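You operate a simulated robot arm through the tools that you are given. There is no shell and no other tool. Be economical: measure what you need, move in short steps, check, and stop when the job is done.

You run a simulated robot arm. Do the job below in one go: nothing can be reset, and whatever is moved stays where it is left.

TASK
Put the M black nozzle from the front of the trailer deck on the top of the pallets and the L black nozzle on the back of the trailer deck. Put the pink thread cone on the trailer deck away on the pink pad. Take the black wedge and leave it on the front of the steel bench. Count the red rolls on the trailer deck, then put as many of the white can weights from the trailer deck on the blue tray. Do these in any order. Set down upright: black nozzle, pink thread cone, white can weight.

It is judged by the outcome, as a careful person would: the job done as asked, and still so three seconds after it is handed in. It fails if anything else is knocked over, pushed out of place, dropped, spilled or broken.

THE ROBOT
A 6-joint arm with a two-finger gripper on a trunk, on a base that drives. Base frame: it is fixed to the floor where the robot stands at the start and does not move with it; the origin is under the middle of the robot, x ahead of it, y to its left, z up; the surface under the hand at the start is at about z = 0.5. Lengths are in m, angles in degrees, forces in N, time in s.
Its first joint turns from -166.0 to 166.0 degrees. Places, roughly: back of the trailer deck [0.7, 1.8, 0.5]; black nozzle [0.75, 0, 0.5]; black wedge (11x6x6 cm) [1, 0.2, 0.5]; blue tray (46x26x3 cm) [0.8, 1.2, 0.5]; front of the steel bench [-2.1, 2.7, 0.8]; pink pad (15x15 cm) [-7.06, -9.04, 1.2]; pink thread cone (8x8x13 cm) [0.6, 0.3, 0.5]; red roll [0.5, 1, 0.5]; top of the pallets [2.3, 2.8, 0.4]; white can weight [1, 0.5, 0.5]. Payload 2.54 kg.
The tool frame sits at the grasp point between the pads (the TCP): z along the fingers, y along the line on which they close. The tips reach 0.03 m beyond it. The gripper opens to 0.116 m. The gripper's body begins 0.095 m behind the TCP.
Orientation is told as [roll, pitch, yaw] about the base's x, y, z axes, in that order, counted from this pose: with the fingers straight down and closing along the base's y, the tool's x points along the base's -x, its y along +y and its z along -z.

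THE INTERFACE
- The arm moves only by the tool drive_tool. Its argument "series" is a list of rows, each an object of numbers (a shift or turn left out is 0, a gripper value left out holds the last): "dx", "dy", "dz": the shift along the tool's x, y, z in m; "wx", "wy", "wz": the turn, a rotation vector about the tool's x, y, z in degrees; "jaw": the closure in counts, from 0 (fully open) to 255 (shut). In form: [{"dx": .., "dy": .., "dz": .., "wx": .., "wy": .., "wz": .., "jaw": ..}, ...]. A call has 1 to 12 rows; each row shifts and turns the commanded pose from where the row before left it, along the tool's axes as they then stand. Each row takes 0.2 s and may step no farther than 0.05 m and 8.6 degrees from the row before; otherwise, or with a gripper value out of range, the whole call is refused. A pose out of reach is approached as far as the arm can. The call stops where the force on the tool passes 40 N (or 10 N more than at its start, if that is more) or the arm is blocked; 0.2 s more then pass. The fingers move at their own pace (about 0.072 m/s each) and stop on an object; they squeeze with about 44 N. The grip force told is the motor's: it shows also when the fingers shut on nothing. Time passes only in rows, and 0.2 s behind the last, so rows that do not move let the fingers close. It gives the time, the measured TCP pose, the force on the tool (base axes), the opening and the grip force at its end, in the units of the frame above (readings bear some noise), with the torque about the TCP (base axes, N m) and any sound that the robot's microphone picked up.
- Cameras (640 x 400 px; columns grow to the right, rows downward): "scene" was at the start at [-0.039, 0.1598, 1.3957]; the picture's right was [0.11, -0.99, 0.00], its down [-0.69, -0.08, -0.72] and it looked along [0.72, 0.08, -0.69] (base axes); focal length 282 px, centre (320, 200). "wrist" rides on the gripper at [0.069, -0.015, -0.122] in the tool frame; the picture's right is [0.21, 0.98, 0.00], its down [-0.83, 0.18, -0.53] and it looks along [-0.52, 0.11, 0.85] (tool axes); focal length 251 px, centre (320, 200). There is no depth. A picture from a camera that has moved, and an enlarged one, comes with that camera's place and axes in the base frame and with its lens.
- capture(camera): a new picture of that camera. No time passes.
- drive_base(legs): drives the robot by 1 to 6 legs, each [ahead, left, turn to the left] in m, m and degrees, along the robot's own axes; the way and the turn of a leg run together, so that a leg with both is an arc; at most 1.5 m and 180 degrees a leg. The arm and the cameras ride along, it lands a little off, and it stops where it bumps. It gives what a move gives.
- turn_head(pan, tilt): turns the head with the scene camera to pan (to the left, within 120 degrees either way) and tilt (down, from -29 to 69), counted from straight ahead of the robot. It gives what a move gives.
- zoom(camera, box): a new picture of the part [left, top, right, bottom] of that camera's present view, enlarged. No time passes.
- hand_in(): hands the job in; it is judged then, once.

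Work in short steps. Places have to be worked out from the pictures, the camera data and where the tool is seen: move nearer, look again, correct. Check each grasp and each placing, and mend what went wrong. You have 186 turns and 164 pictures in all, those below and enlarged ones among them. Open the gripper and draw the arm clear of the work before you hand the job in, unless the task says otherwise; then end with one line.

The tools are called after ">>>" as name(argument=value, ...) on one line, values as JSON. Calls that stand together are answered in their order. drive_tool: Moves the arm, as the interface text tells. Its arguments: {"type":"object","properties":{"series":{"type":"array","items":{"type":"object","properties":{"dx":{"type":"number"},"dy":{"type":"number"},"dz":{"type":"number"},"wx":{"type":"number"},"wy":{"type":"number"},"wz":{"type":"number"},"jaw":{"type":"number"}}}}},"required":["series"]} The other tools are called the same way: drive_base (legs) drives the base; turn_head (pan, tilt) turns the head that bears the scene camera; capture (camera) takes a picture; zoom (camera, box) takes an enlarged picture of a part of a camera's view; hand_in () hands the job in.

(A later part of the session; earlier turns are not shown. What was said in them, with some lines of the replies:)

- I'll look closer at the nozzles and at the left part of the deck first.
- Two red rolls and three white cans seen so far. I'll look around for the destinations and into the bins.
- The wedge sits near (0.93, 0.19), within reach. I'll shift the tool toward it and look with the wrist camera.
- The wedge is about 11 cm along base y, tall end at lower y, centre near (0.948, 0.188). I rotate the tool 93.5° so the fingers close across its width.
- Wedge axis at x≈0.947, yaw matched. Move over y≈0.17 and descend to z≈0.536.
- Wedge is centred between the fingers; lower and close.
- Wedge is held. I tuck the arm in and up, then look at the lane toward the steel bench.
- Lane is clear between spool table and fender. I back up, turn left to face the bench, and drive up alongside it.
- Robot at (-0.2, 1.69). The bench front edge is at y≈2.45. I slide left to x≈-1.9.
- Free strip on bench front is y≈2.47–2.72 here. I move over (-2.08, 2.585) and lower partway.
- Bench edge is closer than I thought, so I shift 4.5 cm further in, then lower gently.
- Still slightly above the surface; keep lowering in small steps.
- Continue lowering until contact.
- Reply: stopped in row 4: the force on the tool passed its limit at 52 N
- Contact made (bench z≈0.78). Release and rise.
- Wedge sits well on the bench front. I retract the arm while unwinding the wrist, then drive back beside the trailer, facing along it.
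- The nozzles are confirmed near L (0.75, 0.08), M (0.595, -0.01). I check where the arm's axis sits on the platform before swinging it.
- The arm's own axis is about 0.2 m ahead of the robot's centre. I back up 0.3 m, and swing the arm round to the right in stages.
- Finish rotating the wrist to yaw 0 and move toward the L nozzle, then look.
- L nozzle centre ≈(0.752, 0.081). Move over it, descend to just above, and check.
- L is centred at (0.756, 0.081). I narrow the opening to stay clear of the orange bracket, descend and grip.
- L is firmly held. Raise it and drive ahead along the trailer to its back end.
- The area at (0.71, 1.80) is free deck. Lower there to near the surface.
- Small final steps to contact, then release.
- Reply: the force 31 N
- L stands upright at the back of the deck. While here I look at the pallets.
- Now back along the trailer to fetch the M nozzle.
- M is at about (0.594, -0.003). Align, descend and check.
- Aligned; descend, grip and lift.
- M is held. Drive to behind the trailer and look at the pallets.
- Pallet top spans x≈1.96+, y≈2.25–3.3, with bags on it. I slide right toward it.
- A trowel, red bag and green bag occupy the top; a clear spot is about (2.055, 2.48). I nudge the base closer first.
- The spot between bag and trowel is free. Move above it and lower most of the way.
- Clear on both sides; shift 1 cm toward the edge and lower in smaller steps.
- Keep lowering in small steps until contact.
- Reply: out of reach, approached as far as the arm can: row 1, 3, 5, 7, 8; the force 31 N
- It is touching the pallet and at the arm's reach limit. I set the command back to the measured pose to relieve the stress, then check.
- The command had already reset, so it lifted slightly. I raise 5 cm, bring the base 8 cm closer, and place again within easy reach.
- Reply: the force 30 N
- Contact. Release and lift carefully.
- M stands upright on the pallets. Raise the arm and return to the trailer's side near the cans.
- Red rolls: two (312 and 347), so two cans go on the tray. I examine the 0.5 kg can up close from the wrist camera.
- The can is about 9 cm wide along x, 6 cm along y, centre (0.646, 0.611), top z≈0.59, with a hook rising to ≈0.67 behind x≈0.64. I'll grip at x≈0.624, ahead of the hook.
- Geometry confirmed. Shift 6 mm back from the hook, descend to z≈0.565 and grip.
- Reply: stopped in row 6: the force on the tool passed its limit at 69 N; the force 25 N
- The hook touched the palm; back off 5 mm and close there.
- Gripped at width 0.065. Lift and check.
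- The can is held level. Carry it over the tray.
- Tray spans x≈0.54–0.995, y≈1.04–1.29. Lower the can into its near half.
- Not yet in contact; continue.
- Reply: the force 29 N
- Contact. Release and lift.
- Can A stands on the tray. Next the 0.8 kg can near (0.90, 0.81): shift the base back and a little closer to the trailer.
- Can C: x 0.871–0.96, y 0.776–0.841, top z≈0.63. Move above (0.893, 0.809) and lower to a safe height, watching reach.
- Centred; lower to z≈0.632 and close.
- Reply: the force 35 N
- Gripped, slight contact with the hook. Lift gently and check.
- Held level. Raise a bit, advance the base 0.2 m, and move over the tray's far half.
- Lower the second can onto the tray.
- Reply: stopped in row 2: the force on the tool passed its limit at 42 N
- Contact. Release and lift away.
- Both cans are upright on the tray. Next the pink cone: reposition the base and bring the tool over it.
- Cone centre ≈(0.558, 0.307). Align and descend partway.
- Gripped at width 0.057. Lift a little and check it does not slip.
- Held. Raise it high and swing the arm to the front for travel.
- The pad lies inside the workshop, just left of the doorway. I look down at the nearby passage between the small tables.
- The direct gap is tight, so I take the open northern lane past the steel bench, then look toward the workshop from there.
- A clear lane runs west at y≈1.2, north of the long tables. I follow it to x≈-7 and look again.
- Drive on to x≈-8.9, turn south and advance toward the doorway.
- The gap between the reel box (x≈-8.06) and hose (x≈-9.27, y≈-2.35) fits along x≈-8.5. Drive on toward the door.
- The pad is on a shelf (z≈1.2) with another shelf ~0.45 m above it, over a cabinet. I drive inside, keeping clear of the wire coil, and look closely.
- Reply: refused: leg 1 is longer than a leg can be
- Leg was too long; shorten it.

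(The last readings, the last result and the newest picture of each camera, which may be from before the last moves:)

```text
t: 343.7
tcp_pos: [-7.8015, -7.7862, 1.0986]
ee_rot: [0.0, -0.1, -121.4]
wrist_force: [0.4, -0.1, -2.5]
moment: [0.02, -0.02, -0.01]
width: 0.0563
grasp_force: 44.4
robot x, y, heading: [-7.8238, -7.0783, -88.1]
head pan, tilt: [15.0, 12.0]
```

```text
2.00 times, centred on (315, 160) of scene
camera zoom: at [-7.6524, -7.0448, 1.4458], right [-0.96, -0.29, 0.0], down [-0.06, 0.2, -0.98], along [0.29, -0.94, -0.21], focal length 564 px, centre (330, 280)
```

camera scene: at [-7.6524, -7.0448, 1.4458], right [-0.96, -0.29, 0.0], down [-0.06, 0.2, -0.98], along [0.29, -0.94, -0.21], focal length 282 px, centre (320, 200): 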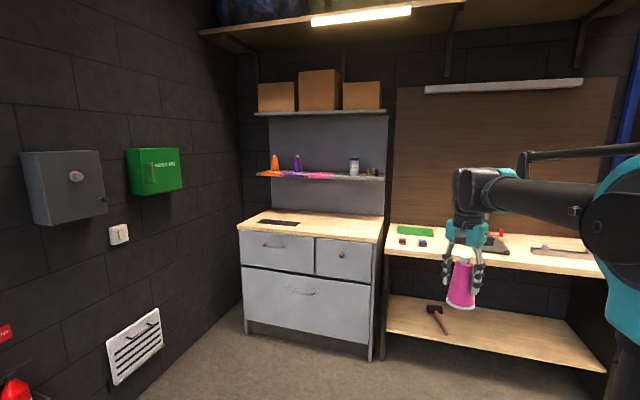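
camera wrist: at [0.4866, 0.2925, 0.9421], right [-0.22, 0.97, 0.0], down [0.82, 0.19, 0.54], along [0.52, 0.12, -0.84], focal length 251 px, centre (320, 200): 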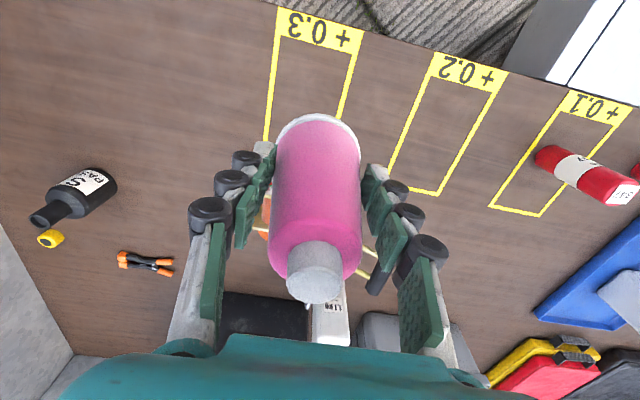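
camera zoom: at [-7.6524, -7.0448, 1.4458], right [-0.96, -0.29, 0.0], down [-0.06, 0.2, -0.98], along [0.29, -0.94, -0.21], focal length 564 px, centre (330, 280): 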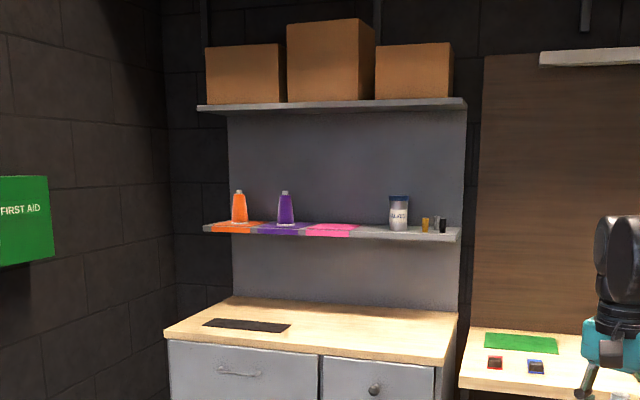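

Shelf front is ~y=-8.93, cabinet top ~z=0.87 out to y≈-8.62. The wrist would foul the upper shelf with a vertical tool, so I'll set the cone on the cabinet top, regrasp it horizontally, and slide it onto the pad. First, approach.

>>> drive_base(legs=[[0.35, 0, -1.9], [0, 0.72, 0], [0.35, 0, 0]])

>>> turn_head(pan=0, tilt=25)

>>> capture(camera="scene")

>>> capture(camera="wrist")

```text
t: 351.4
tcp_pos: [-7.0874, -8.4791, 1.0999]
ee_rot: [0.0, -0.2, -123.0]
wrist_force: [0.5, 0.1, -2.5]
moment: [-0.02, -0.02, -0.01]
width: 0.056
grasp_force: 43.8
robot x, y, heading: [-7.086, -7.7742, -89.4]
head pan, tilt: [15.0, 12.0]
```

```text
t: 352.1
tcp_pos: [-7.0876, -8.4809, 1.1]
ee_rot: [0.0, -0.2, -123.0]
wrist_force: [0.5, -0.7, -2.0]
moment: [0.02, -0.03, -0.01]
width: 0.0562
grasp_force: 44.0
robot x, y, heading: [-7.0908, -7.7763, -89.6]
head pan, tilt: [0.0, 25.0]
```

```text
64 pictures are left
camera scene: at [-6.9423, -7.7459, 1.4248], right [-1.0, -0.01, 0.0], down [0.0, 0.42, -0.91], along [0.01, -0.91, -0.42], focal length 282 px, centre (320, 200)
```

scene: 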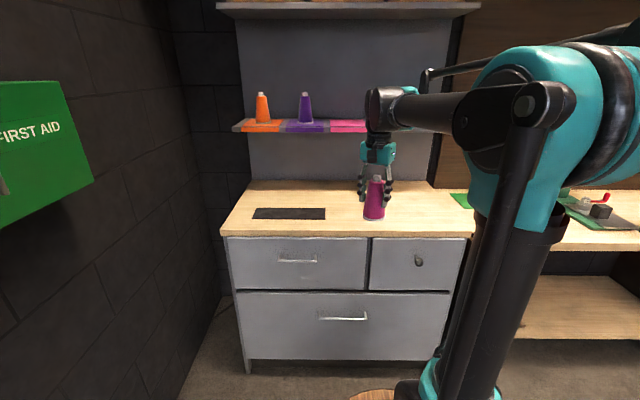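

```text
63 pictures are left
camera wrist: at [-7.0643, -8.4126, 1.2208], right [0.94, -0.35, 0.0], down [-0.3, -0.79, 0.54], along [-0.19, -0.5, -0.84], focal length 251 px, centre (320, 200)
```

wrist: 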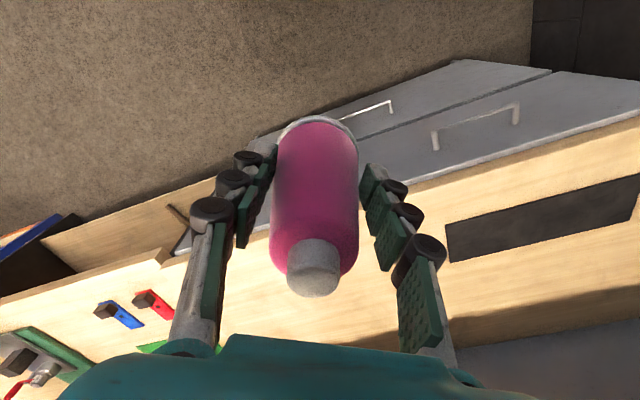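

Cabinet top H≈0.86, front edge y≈-8.67, back panel y≈-9.22. I square the wrist and move over (-7.06, -8.79), then lower.

>>> drive_tool(series=[{"wz": -8.25}, {"wz": -8.25}, {"wz": -8.25}, {"wz": -8.25}, {"dx": -0.04, "dy": 0.004}, {"dx": -0.045, "dy": 0.004}, {"dx": -0.045, "dy": 0.004}, {"dx": -0.045, "dy": 0.004}, {"dx": -0.045, "dy": 0.004}, {"dx": -0.045, "dy": 0.004}, {"dx": -0.045, "dy": 0.003}])

>>> drive_tool(series=[{"dz": 0.04}, {"dz": 0.04}, {"dz": 0.04}])

>>> capture(camera="wrist")

>>> capture(camera="scene")

```text
t: 354.6
tcp_pos: [-7.0606, -8.7876, 1.1015]
ee_rot: [-0.1, -0.2, -90.0]
wrist_force: [-1.0, 1.2, -1.8]
moment: [-0.04, 0.02, 0.02]
width: 0.0561
grasp_force: 43.8
robot x, y, heading: [-7.0944, -7.7736, -89.6]
head pan, tilt: [0.0, 25.0]
```

```text
t: 355.4
tcp_pos: [-7.0597, -8.7904, 0.9804]
ee_rot: [-0.1, -0.1, -89.9]
wrist_force: [-0.3, -0.1, -1.9]
moment: [0.0, -0.01, -0.01]
width: 0.056
grasp_force: 44.4
robot x, y, heading: [-7.0902, -7.7754, -89.3]
head pan, tilt: [0.0, 25.0]
```

```text
62 pictures are left
camera wrist: at [-7.076, -8.7207, 1.1006], right [0.98, 0.22, 0.0], down [0.18, -0.82, 0.54], along [0.11, -0.52, -0.84], focal length 251 px, centre (320, 200)
```

wrist: 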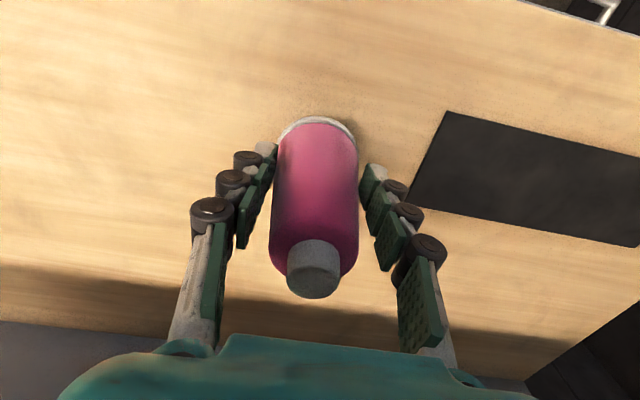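

```text
61 pictures are left
camera scene: at [-6.9424, -7.7458, 1.4247], right [-1.0, -0.01, 0.0], down [0.0, 0.42, -0.91], along [0.01, -0.91, -0.42], focal length 282 px, centre (320, 200)
```

scene: 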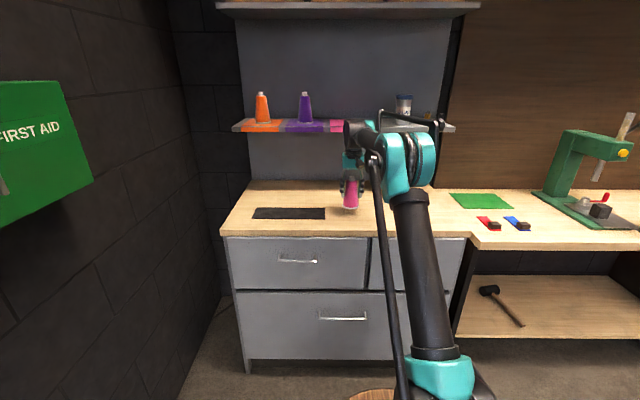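

>>> drive_tool(series=[{"dz": 0.02}, {"dz": 0.01}, {"dz": 0.005}, {"dz": 0.004}, {"dz": 0.004}])

>>> zoom(camera="scene", box=[300, 110, 440, 240])

```text
t: 356.5
tcp_pos: [-7.0607, -8.7904, 0.9437]
ee_rot: [-0.1, -0.4, -89.9]
wrist_force: [-0.7, 5.5, 13.8]
moment: [0.15, -0.29, 0.09]
width: 0.0561
grasp_force: 43.9
robot x, y, heading: [-7.0905, -7.7729, -89.8]
head pan, tilt: [0.0, 25.0]
stopped in row 5: the force on the tool passed its limit at 50 N (the readings are from after the stop); the commanded pose is now the measured one
```

```text
3.08 times, centred on (370, 175) of scene
camera zoom: at [-6.9425, -7.7451, 1.4247], right [-1.0, -0.01, 0.0], down [0.0, 0.42, -0.91], along [0.01, -0.91, -0.42], focal length 868 px, centre (166, 277)
```

zoom: 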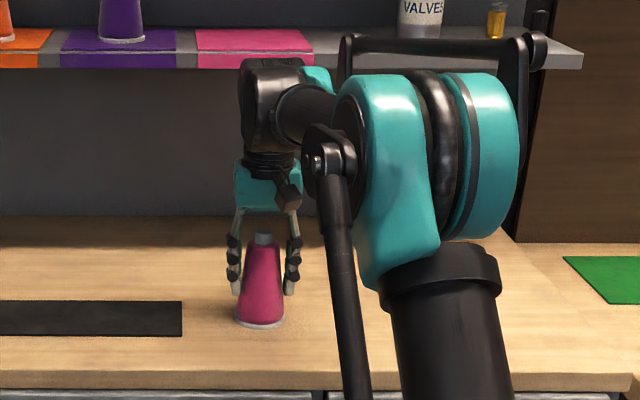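

The cone stands on the cabinet. Release, rise and back off.

>>> drive_tool(series=[{"jaw": 200}, {"jaw": 100}, {"jaw": 0}, {"jaw": 0}, {"jaw": 0}, {"dz": -0.03}, {"dz": -0.04}, {"dz": -0.05}])

>>> drive_tool(series=[{"dx": 0.045}, {"dx": 0.045}, {"dx": 0.045}, {"dx": 0.045}, {"dx": 0.045}, {"dx": 0.04}])

>>> capture(camera="scene")

>>> capture(camera="wrist")

```text
t: 358.3
tcp_pos: [-7.0596, -8.7915, 1.0643]
ee_rot: [-0.1, -0.3, -90.0]
wrist_force: [0.9, -0.4, 0.0]
moment: [0.01, 0.02, 0.0]
width: 0.1159
grasp_force: 0.0
robot x, y, heading: [-7.0896, -7.7746, -89.3]
head pan, tilt: [0.0, 25.0]
```

```text
t: 359.7
tcp_pos: [-7.0624, -8.5248, 1.0603]
ee_rot: [-0.1, -0.4, -89.9]
wrist_force: [-0.1, -0.4, -0.4]
moment: [0.05, 0.01, -0.02]
width: 0.1158
grasp_force: 0.1
robot x, y, heading: [-7.0918, -7.7735, -89.5]
head pan, tilt: [0.0, 25.0]
```

```text
59 pictures are left
camera scene: at [-6.9424, -7.7464, 1.4247], right [-1.0, -0.01, 0.0], down [0.0, 0.42, -0.91], along [0.01, -0.91, -0.42], focal length 282 px, centre (320, 200)
```

scene: 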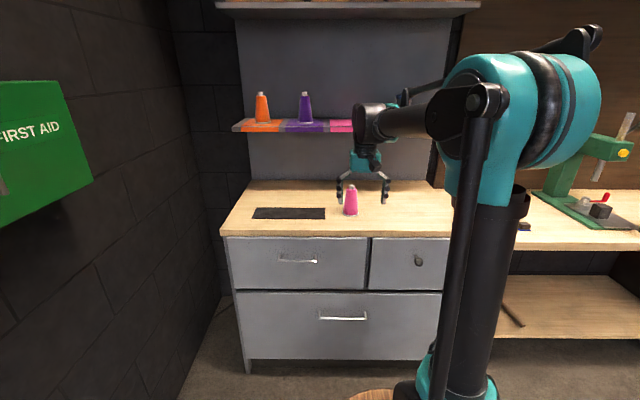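

```text
58 pictures are left
camera wrist: at [-7.0786, -8.4549, 1.1818], right [0.98, 0.21, 0.0], down [0.18, -0.82, 0.54], along [0.11, -0.53, -0.84], focal length 251 px, centre (320, 200)
```

wrist: 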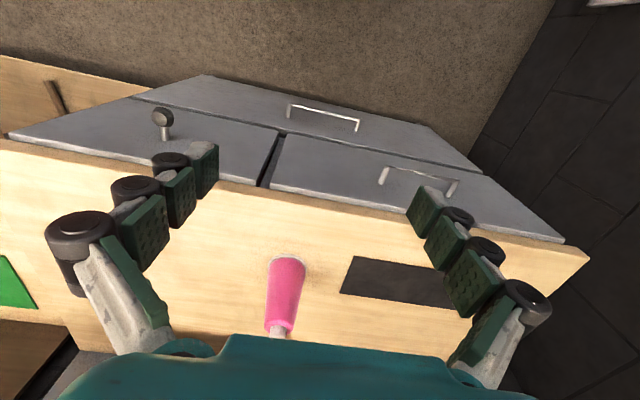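

The cone stands at (-7.06, -8.79). I back the base 0.25 m and flip the wrist 180° so the camera will be on top once the tool is horizontal.

>>> drive_base(legs=[[-0.25, 0, 0]])

>>> drive_tool(series=[{"wz": 8.2}, {"wz": 8.2}, {"wz": 8.2}, {"wz": 8.2}, {"wz": 8.2}, {"wz": 8.2}, {"wz": 8.2}, {"wz": 8.2}, {"wz": 8.2}, {"wz": 8.2}, {"wz": 8.2}])

>>> drive_tool(series=[{"wz": 8.2}, {"wz": 8.2}, {"wz": 8.2}, {"wz": 8.2}, {"wz": 8.2}, {"wz": 8.2}, {"wz": 8.2}, {"wz": 8.2}, {"wz": 8.2}, {"wz": 8.2}, {"wz": 8.2}])

```text
t: 361.5
tcp_pos: [-7.0662, -8.2709, 1.0612]
ee_rot: [-0.1, -0.5, -90.1]
wrist_force: [0.0, -0.6, -0.9]
moment: [0.02, 0.0, -0.03]
width: 0.1157
grasp_force: 0.0
robot x, y, heading: [-7.0939, -7.5225, -89.6]
head pan, tilt: [0.0, 25.0]
```

```text
t: 363.9
tcp_pos: [-7.0663, -8.2708, 1.0625]
ee_rot: [0.3, -0.1, 179.5]
wrist_force: [0.2, -0.1, -0.4]
moment: [-0.02, 0.0, -0.01]
width: 0.1159
grasp_force: 0.2
robot x, y, heading: [-7.0955, -7.5232, -89.7]
head pan, tilt: [0.0, 25.0]
```

```text
t: 366.3
tcp_pos: [-7.0733, -8.2713, 1.0609]
ee_rot: [0.0, 0.5, 103.6]
wrist_force: [-0.4, 0.6, 0.2]
moment: [0.01, 0.03, 0.0]
width: 0.1164
grasp_force: 0.1
out of reach, approached as far as the arm can: row 10, 11
robot x, y, heading: [-7.0954, -7.522, -89.5]
head pan, tilt: [0.0, 25.0]
```

The wrist can't flip fully. Instead a 45° tilted regrasp keeps both camera and wrist clear of the cabinet and upper shelf. I unwind the wrist.

>>> drive_tool(series=[{"wz": -8.3}, {"wz": -8.3}, {"wz": -8.3}, {"wz": -8.3}, {"wz": -8.3}, {"wz": -8.3}, {"wz": -8.3}, {"wz": -8.3}, {"wz": -8.3}, {"wz": -8.3}])

>>> drive_tool(series=[{"wz": -8.3}, {"wz": -8.3}, {"wz": -8.3}, {"wz": -8.3}, {"wz": -8.3}, {"wz": -8.3}, {"wz": -8.3}, {"wz": -8.3}, {"wz": -8.3}, {"wz": -8.3}])

```text
t: 368.5
tcp_pos: [-7.0746, -8.272, 1.0621]
ee_rot: [0.4, 0.1, -173.3]
wrist_force: [-0.5, -0.3, -0.1]
moment: [0.01, 0.0, -0.03]
width: 0.1157
grasp_force: 0.1
robot x, y, heading: [-7.0942, -7.521, -89.6]
head pan, tilt: [0.0, 25.0]
```

```text
t: 370.7
tcp_pos: [-7.0744, -8.2721, 1.0615]
ee_rot: [0.1, -0.4, -90.3]
wrist_force: [-0.1, 0.2, 0.5]
moment: [0.0, 0.04, -0.02]
width: 0.1158
grasp_force: 0.0
robot x, y, heading: [-7.0945, -7.5199, -89.4]
head pan, tilt: [0.0, 25.0]
```

>>> drive_tool(series=[{"dx": -0.035, "wy": -7.5}, {"dx": -0.0347, "dz": 0.0046, "wy": -7.5}, {"dx": -0.0338, "dz": 0.0091, "wy": -7.5}, {"dx": -0.0323, "dz": 0.0134, "wy": -7.5}, {"dx": -0.0303, "dz": 0.0175, "wy": -7.5}, {"dx": -0.0278, "dz": 0.0213, "wy": -7.5}])

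>>> capture(camera="wrist")

>>> capture(camera="scene")

```text
t: 372.1
tcp_pos: [-7.0757, -8.481, 1.0637]
ee_rot: [0.3, -45.5, -90.5]
wrist_force: [-0.8, 0.1, -1.2]
moment: [0.03, 0.0, 0.0]
width: 0.1159
grasp_force: 0.0
robot x, y, heading: [-7.0963, -7.5181, -89.6]
head pan, tilt: [0.0, 25.0]
```

```text
57 pictures are left
camera wrist: at [-7.0921, -8.3452, 1.0994], right [0.98, 0.14, -0.15], down [0.18, -0.2, 0.96], along [0.11, -0.97, -0.22], focal length 251 px, centre (320, 200)
```

wrist: 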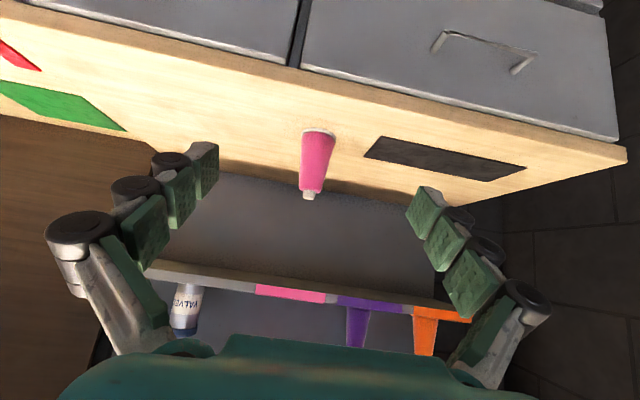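

```text
56 pictures are left
camera scene: at [-6.9441, -7.4919, 1.4247], right [-1.0, -0.01, 0.0], down [0.0, 0.42, -0.91], along [0.01, -0.91, -0.42], focal length 282 px, centre (320, 200)
```

scene: 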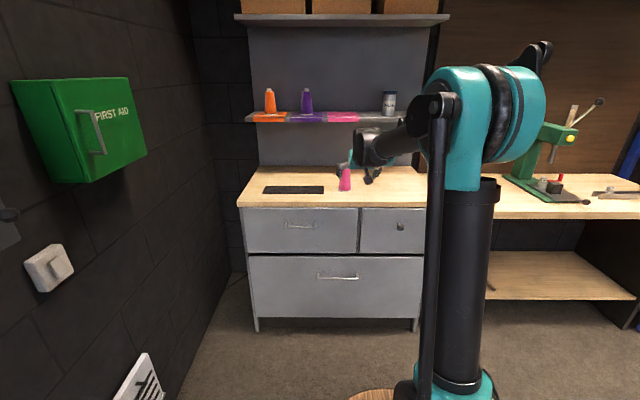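

The 45° pose works and I see the pad at x≈-7.055, shelf front y≈-8.93, z≈1.19. Move in front of the cone, then slide in along the tool axis.

>>> drive_tool(series=[{"dx": -0.0298, "dz": 0.0303, "dy": 0.004}, {"dx": -0.0298, "dz": 0.0303, "dy": 0.004}, {"dx": -0.0298, "dz": 0.0303, "dy": 0.003}, {"dx": -0.0298, "dz": 0.0303, "dy": 0.003}, {"dz": 0.05}, {"dz": 0.05}])

>>> capture(camera="wrist")

```text
t: 373.5
tcp_pos: [-7.0636, -8.7231, 0.9901]
ee_rot: [0.3, -45.4, -90.5]
wrist_force: [-0.4, 0.4, 1.4]
moment: [0.04, 0.01, -0.01]
width: 0.1162
grasp_force: 0.1
robot x, y, heading: [-7.0943, -7.5227, -89.5]
head pan, tilt: [0.0, 25.0]
```

```text
55 pictures are left
camera wrist: at [-7.0789, -8.5878, 1.026], right [0.98, 0.14, -0.15], down [0.18, -0.2, 0.96], along [0.11, -0.97, -0.22], focal length 251 px, centre (320, 200)
```

wrist: 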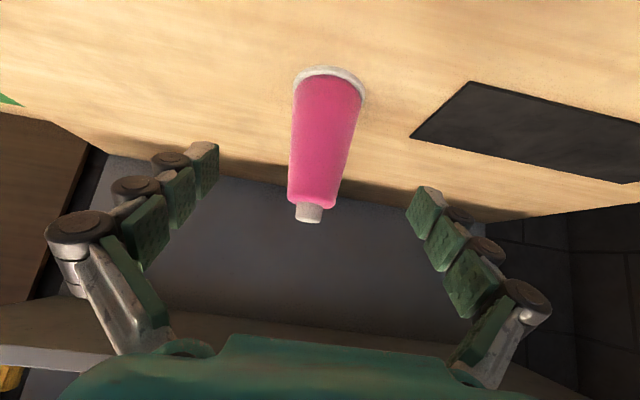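

Aligned. Final approach and grip.

>>> drive_tool(series=[{"dz": 0.035}, {"dz": 0.035}, {"dx": -0.0126, "dz": 0.0128}, {"jaw": 255}, {"jaw": 255}, {"jaw": 255}, {"jaw": 255}])

>>> capture(camera="wrist")

```text
t: 375.1
tcp_pos: [-7.063, -8.7913, 0.9425]
ee_rot: [0.2, -45.3, -90.6]
wrist_force: [1.6, -0.7, 1.9]
moment: [-0.09, -0.06, 0.05]
width: 0.0562
grasp_force: 43.6
robot x, y, heading: [-7.0896, -7.5214, -89.6]
head pan, tilt: [0.0, 25.0]
```

```text
54 pictures are left
camera wrist: at [-7.079, -8.6559, 0.9777], right [0.98, 0.14, -0.15], down [0.18, -0.2, 0.96], along [0.11, -0.97, -0.22], focal length 251 px, centre (320, 200)
```

wrist: 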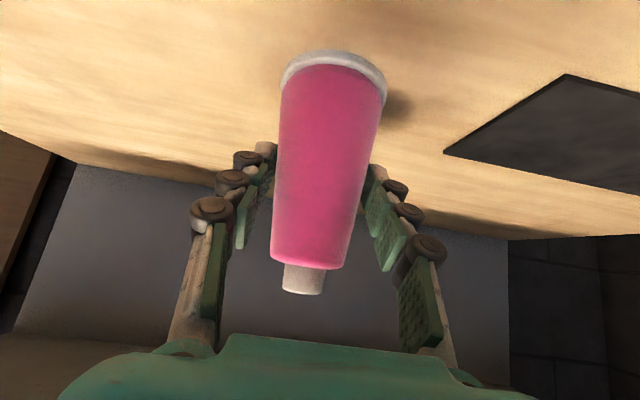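

Gripped. Lift straight up and check.

>>> drive_tool(series=[{"dx": -0.0142, "dz": -0.0141}, {"dx": -0.0334, "dz": -0.033}, {"dx": -0.0334, "dz": -0.033}, {"dx": -0.0334, "dz": -0.033}])

>>> capture(camera="wrist")

>>> zoom(camera="scene", box=[240, 70, 440, 220])

```text
t: 376.1
tcp_pos: [-7.0651, -8.779, 1.0857]
ee_rot: [0.3, -45.3, -90.5]
wrist_force: [0.3, 0.4, -4.1]
moment: [0.02, 0.0, -0.03]
width: 0.0562
grasp_force: 44.3
out of reach, approached as far as the arm can: row 4
robot x, y, heading: [-7.0926, -7.5207, -89.8]
head pan, tilt: [0.0, 25.0]
```

```text
53 pictures are left
camera wrist: at [-7.0817, -8.6434, 1.1225], right [0.98, 0.14, -0.15], down [0.18, -0.2, 0.96], along [0.11, -0.97, -0.22], focal length 251 px, centre (320, 200)
```

wrist: 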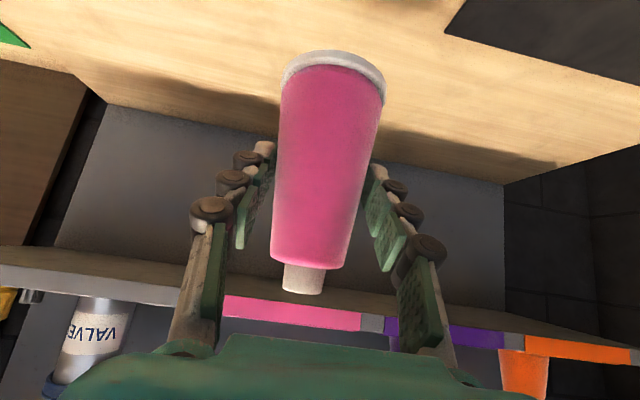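

```text
2.67 times, centred on (340, 145) of scene
camera zoom: at [-6.9441, -7.4925, 1.4247], right [-1.0, -0.01, 0.0], down [0.0, 0.42, -0.91], along [0.01, -0.91, -0.42], focal length 752 px, centre (267, 347)
```

zoom: 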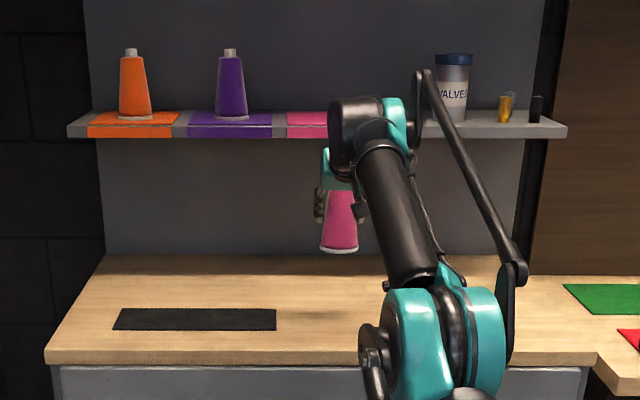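

At reach limit; pull back toward the robot first, then raise to z≈1.33.

>>> drive_tool(series=[{"dx": 0.0281, "dz": -0.0284}, {"dx": 0.0281, "dz": -0.0284}, {"dx": 0.0281, "dz": -0.0284}, {"dx": 0.0281, "dz": -0.0284}, {"dx": 0.0281, "dz": -0.0284}, {"dx": 0.0281, "dz": -0.0284}, {"dx": 0.0281, "dz": -0.0284}])

>>> drive_tool(series=[{"dx": -0.0292, "dz": -0.0288}, {"dx": -0.0292, "dz": -0.0288}, {"dx": -0.0292, "dz": -0.0288}, {"dx": -0.0292, "dz": -0.0288}, {"dx": -0.0292, "dz": -0.0288}, {"dx": -0.0292, "dz": -0.0288}])

>>> drive_base(legs=[[0.25, 0, 0]])

>>> capture(camera="wrist")

>>> capture(camera="scene")

```text
t: 377.7
tcp_pos: [-7.0604, -8.4988, 1.0866]
ee_rot: [0.1, -45.3, -90.5]
wrist_force: [-0.4, -0.4, -3.1]
moment: [0.05, 0.01, -0.01]
width: 0.0563
grasp_force: 44.1
robot x, y, heading: [-7.0964, -7.5242, -89.5]
head pan, tilt: [0.0, 25.0]
```

```text
t: 379.1
tcp_pos: [-7.0613, -8.5005, 1.3335]
ee_rot: [0.2, -45.4, -90.5]
wrist_force: [0.7, -0.8, -2.1]
moment: [0.07, 0.0, 0.02]
width: 0.0561
grasp_force: 43.9
robot x, y, heading: [-7.0918, -7.5244, -89.6]
head pan, tilt: [0.0, 25.0]
```

```text
t: 380.9
tcp_pos: [-7.0579, -8.7426, 1.3324]
ee_rot: [0.2, -45.3, -90.5]
wrist_force: [0.0, 0.1, -2.8]
moment: [0.04, 0.02, 0.02]
width: 0.0565
grasp_force: 44.2
robot x, y, heading: [-7.0926, -7.7666, -89.7]
head pan, tilt: [0.0, 25.0]
```

```text
51 pictures are left
camera wrist: at [-7.0749, -8.6072, 1.3686], right [0.98, 0.15, -0.15], down [0.18, -0.2, 0.96], along [0.11, -0.97, -0.22], focal length 251 px, centre (320, 200)
```

wrist: 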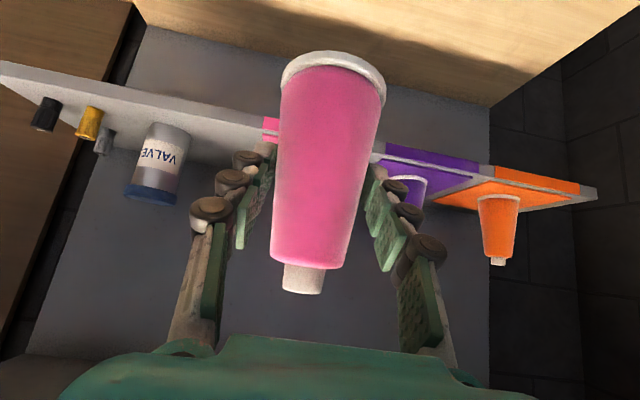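

```text
50 pictures are left
camera scene: at [-6.9426, -7.7345, 1.4247], right [-1.0, -0.01, 0.0], down [0.0, 0.42, -0.91], along [0.01, -0.91, -0.42], focal length 282 px, centre (320, 200)
```

scene: 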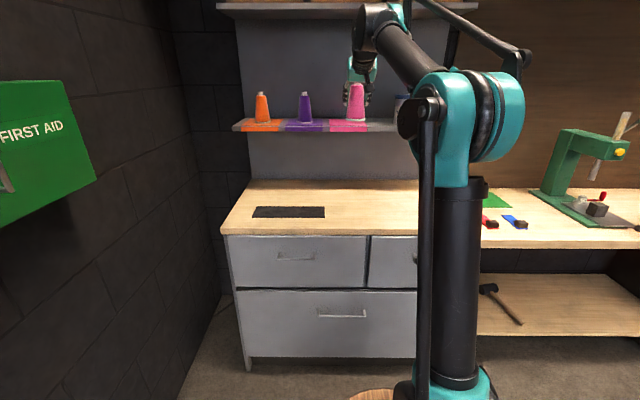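

Neighbouring cones show the pad centres at y≈-9.04, z≈1.2. I move the base 0.2 m closer with the cone 6 cm above shelf height, then check.

>>> drive_base(legs=[[0.19, 0, 0]])

>>> capture(camera="wrist")

>>> capture(camera="scene")

```text
t: 382.4
tcp_pos: [-7.0599, -8.9323, 1.3323]
ee_rot: [0.2, -45.3, -90.5]
wrist_force: [-0.1, -0.1, -2.7]
moment: [0.05, -0.03, 0.02]
width: 0.0564
grasp_force: 44.0
robot x, y, heading: [-7.0906, -7.9535, -89.7]
head pan, tilt: [0.0, 25.0]
```

```text
49 pictures are left
camera wrist: at [-7.0755, -8.7956, 1.3687], right [0.98, 0.14, -0.15], down [0.18, -0.2, 0.96], along [0.11, -0.97, -0.22], focal length 251 px, centre (320, 200)
```

wrist: 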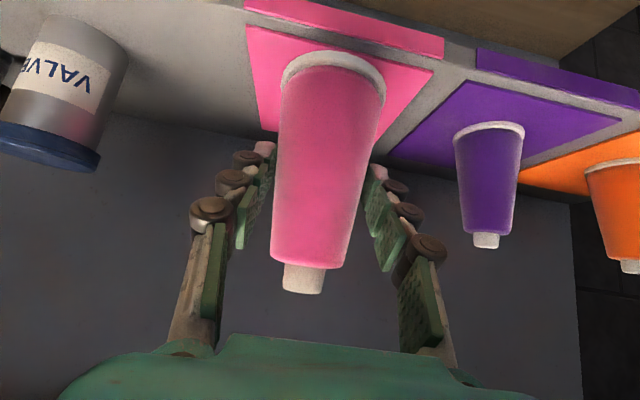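

```text
48 pictures are left
camera scene: at [-6.9414, -7.9232, 1.4247], right [-1.0, -0.01, 0.0], down [0.0, 0.42, -0.91], along [0.0, -0.91, -0.42], focal length 282 px, centre (320, 200)
```

scene: 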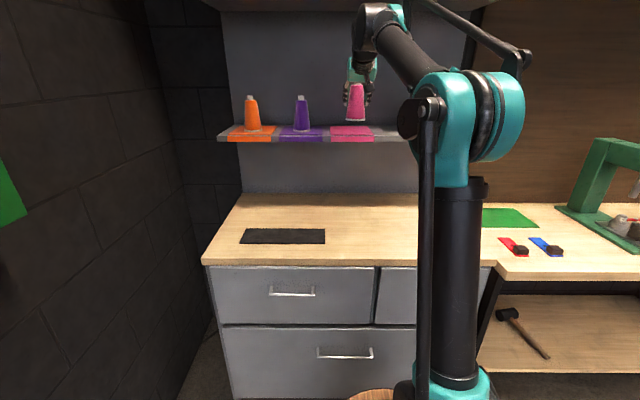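

Pad spans x -7.135…-6.978 with front edge y≈-8.97, so its centre is (-7.056, -9.045). Move forward and lower.

>>> drive_tool(series=[{"dx": -0.0262, "dz": 0.0265, "dy": 0.002}, {"dx": -0.0262, "dz": 0.0265, "dy": 0.002}, {"dx": -0.0262, "dz": 0.0265}, {"dx": 0.0178, "dz": 0.0176}])

>>> capture(camera="wrist")

>>> zoom(camera="scene", box=[220, 0, 460, 150])

```text
t: 383.4
tcp_pos: [-7.0558, -9.0442, 1.309]
ee_rot: [0.4, -45.3, -90.6]
wrist_force: [0.6, 1.3, -1.8]
moment: [-0.01, 0.0, -0.02]
width: 0.0563
grasp_force: 43.5
robot x, y, heading: [-7.0901, -7.9552, -89.6]
head pan, tilt: [0.0, 25.0]
```

```text
47 pictures are left
camera wrist: at [-7.0715, -8.9086, 1.344], right [0.98, 0.14, -0.15], down [0.18, -0.2, 0.96], along [0.11, -0.97, -0.22], focal length 251 px, centre (320, 200)
```

wrist: 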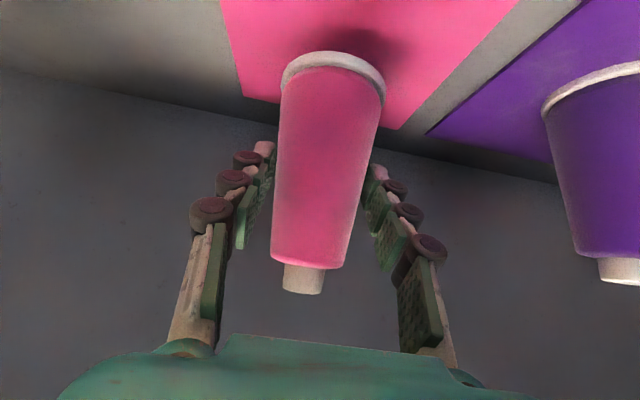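

```text
2.67 times, centred on (340, 75) of scene
camera zoom: at [-6.9414, -7.9229, 1.4247], right [-1.0, -0.01, 0.0], down [0.0, 0.42, -0.91], along [0.0, -0.91, -0.42], focal length 752 px, centre (267, 533)
```

zoom: 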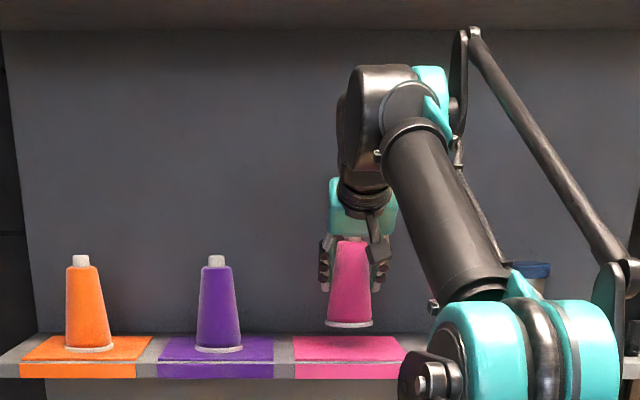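

Well centred over the pad. Lower gently to contact.

>>> drive_tool(series=[{"dx": 0.0107, "dz": 0.0105}, {"dx": 0.0071, "dz": 0.007}, {"dx": 0.0028, "dz": 0.0028}, {"dx": 0.0021, "dz": 0.0021}])

```text
t: 384.4
tcp_pos: [-7.0567, -9.0439, 1.2757]
ee_rot: [0.3, -45.4, -90.5]
wrist_force: [-0.8, -0.4, -2.1]
moment: [0.03, 0.0, -0.01]
width: 0.0562
grasp_force: 43.8
robot x, y, heading: [-7.0894, -7.9518, -89.7]
head pan, tilt: [0.0, 25.0]
```

>>> drive_tool(series=[{"dx": 0.0021, "dz": 0.0021}, {"dx": 0.0021, "dz": 0.0021}])

>>> zoom(camera="scene", box=[300, 60, 400, 150])

```text
t: 384.9
tcp_pos: [-7.0562, -9.0443, 1.2754]
ee_rot: [0.2, -45.8, -90.4]
wrist_force: [-0.4, 3.3, 9.8]
moment: [0.5, 0.08, 0.06]
width: 0.0562
grasp_force: 43.9
robot x, y, heading: [-7.0883, -7.9531, -90.1]
head pan, tilt: [0.0, 25.0]
stopped in row 2: the force on the tool passed its limit at 48 N (the readings are from after the stop); the commanded pose is now the measured one
```

```text
4.44 times, centred on (350, 105) of scene
camera zoom: at [-6.9415, -7.9225, 1.4247], right [-1.0, -0.01, 0.0], down [0.0, 0.42, -0.91], along [0.0, -0.91, -0.42], focal length 1254 px, centre (187, 622)
```

zoom: 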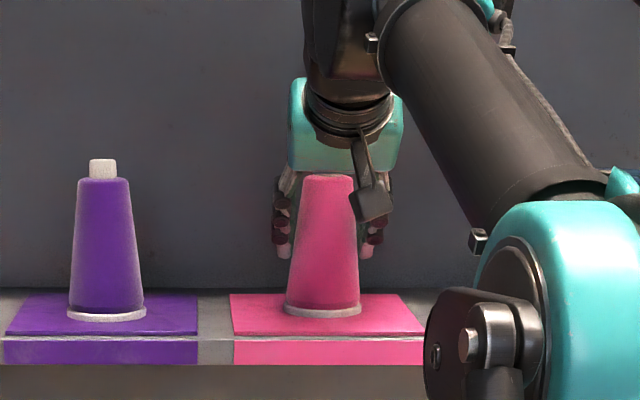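

The cone sits on the pad. Release and withdraw along the tool axis.

>>> drive_tool(series=[{"jaw": 210}, {"jaw": 120}, {"jaw": 60}, {"jaw": 30}, {"jaw": 30}, {"dz": -0.02}, {"dz": -0.03}, {"dz": -0.04}, {"dz": -0.04}])

>>> drive_tool(series=[{"dx": 0.0281, "dz": -0.0284}, {"dx": 0.0281, "dz": -0.0284}, {"dx": 0.0281, "dz": -0.0284}, {"dx": 0.0281, "dz": -0.0284}])

>>> capture(camera="wrist")

>>> zoom(camera="scene", box=[210, 50, 450, 200])

```text
t: 386.9
tcp_pos: [-7.0556, -8.9524, 1.3676]
ee_rot: [0.2, -45.8, -90.5]
wrist_force: [0.1, -0.2, -1.1]
moment: [0.01, 0.0, 0.0]
width: 0.1022
grasp_force: 0.1
robot x, y, heading: [-7.0945, -7.9524, -89.8]
head pan, tilt: [0.0, 25.0]
```

```text
t: 387.9
tcp_pos: [-7.0537, -8.7907, 1.3644]
ee_rot: [0.2, -45.8, -90.5]
wrist_force: [-0.7, 0.5, -0.6]
moment: [0.04, 0.02, -0.02]
width: 0.1023
grasp_force: 0.0
robot x, y, heading: [-7.0877, -7.9537, -89.7]
head pan, tilt: [0.0, 25.0]
```

```text
44 pictures are left
camera wrist: at [-7.0688, -8.6547, 1.3991], right [0.98, 0.14, -0.15], down [0.18, -0.19, 0.96], along [0.11, -0.97, -0.22], focal length 251 px, centre (320, 200)
```

wrist: 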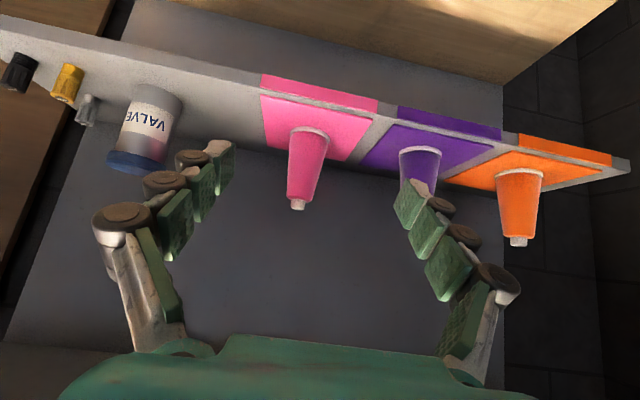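

```text
2.67 times, centred on (330, 125) of scene
camera zoom: at [-6.9414, -7.9237, 1.4247], right [-1.0, -0.01, 0.0], down [0.0, 0.42, -0.91], along [0.0, -0.91, -0.42], focal length 752 px, centre (293, 400)
```

zoom: 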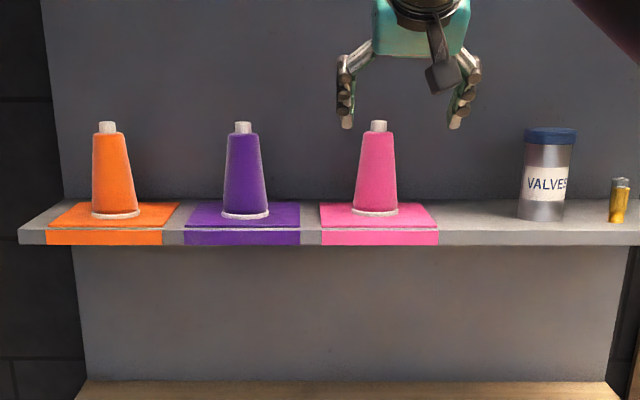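

The cone stands upright on the pink pad, like its neighbours. I open fully and back the robot away from the shelf.

>>> drive_base(legs=[[-0.3, 0, 0]])

>>> drive_tool(series=[{"jaw": 0}, {"jaw": 0}])

>>> capture(camera="scene")

```text
t: 390.0
tcp_pos: [-7.0548, -8.4896, 1.3647]
ee_rot: [0.2, -45.9, -90.5]
wrist_force: [-0.2, -0.3, 0.2]
moment: [0.03, -0.02, 0.02]
width: 0.1023
grasp_force: 0.0
robot x, y, heading: [-7.0926, -7.6518, -89.5]
head pan, tilt: [0.0, 25.0]
```

```text
t: 390.6
tcp_pos: [-7.0551, -8.4884, 1.3648]
ee_rot: [0.2, -45.8, -90.5]
wrist_force: [0.6, -0.8, -0.2]
moment: [0.0, -0.06, -0.01]
width: 0.1161
grasp_force: 0.0
robot x, y, heading: [-7.0957, -7.6522, -89.6]
head pan, tilt: [0.0, 25.0]
```

```text
42 pictures are left
camera scene: at [-6.9429, -7.6219, 1.4247], right [-1.0, 0.0, 0.0], down [0.0, 0.42, -0.91], along [0.0, -0.91, -0.42], focal length 282 px, centre (320, 200)
```

scene: 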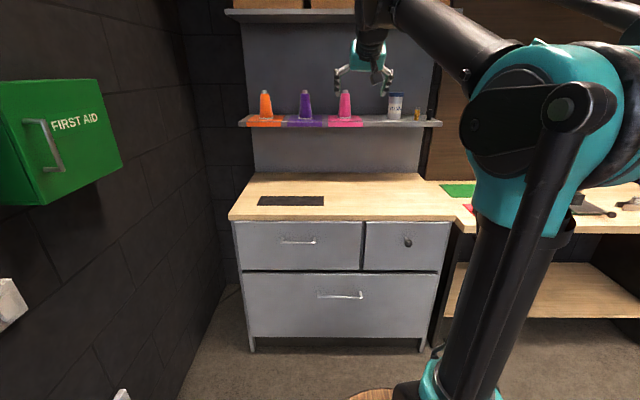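

All parts are done, the gripper is open and the arm is clear; hand in.

>>> hand_in()

```text
The job is handed in.
```

All five parts are done and the job is handed in: M nozzle on the pallets, L nozzle at the back of the deck, black wedge on the bench front, two white can weights (0.5 and 0.8 kg, for the two red rolls I counted) on the blue tray, and the pink cone on its pad.
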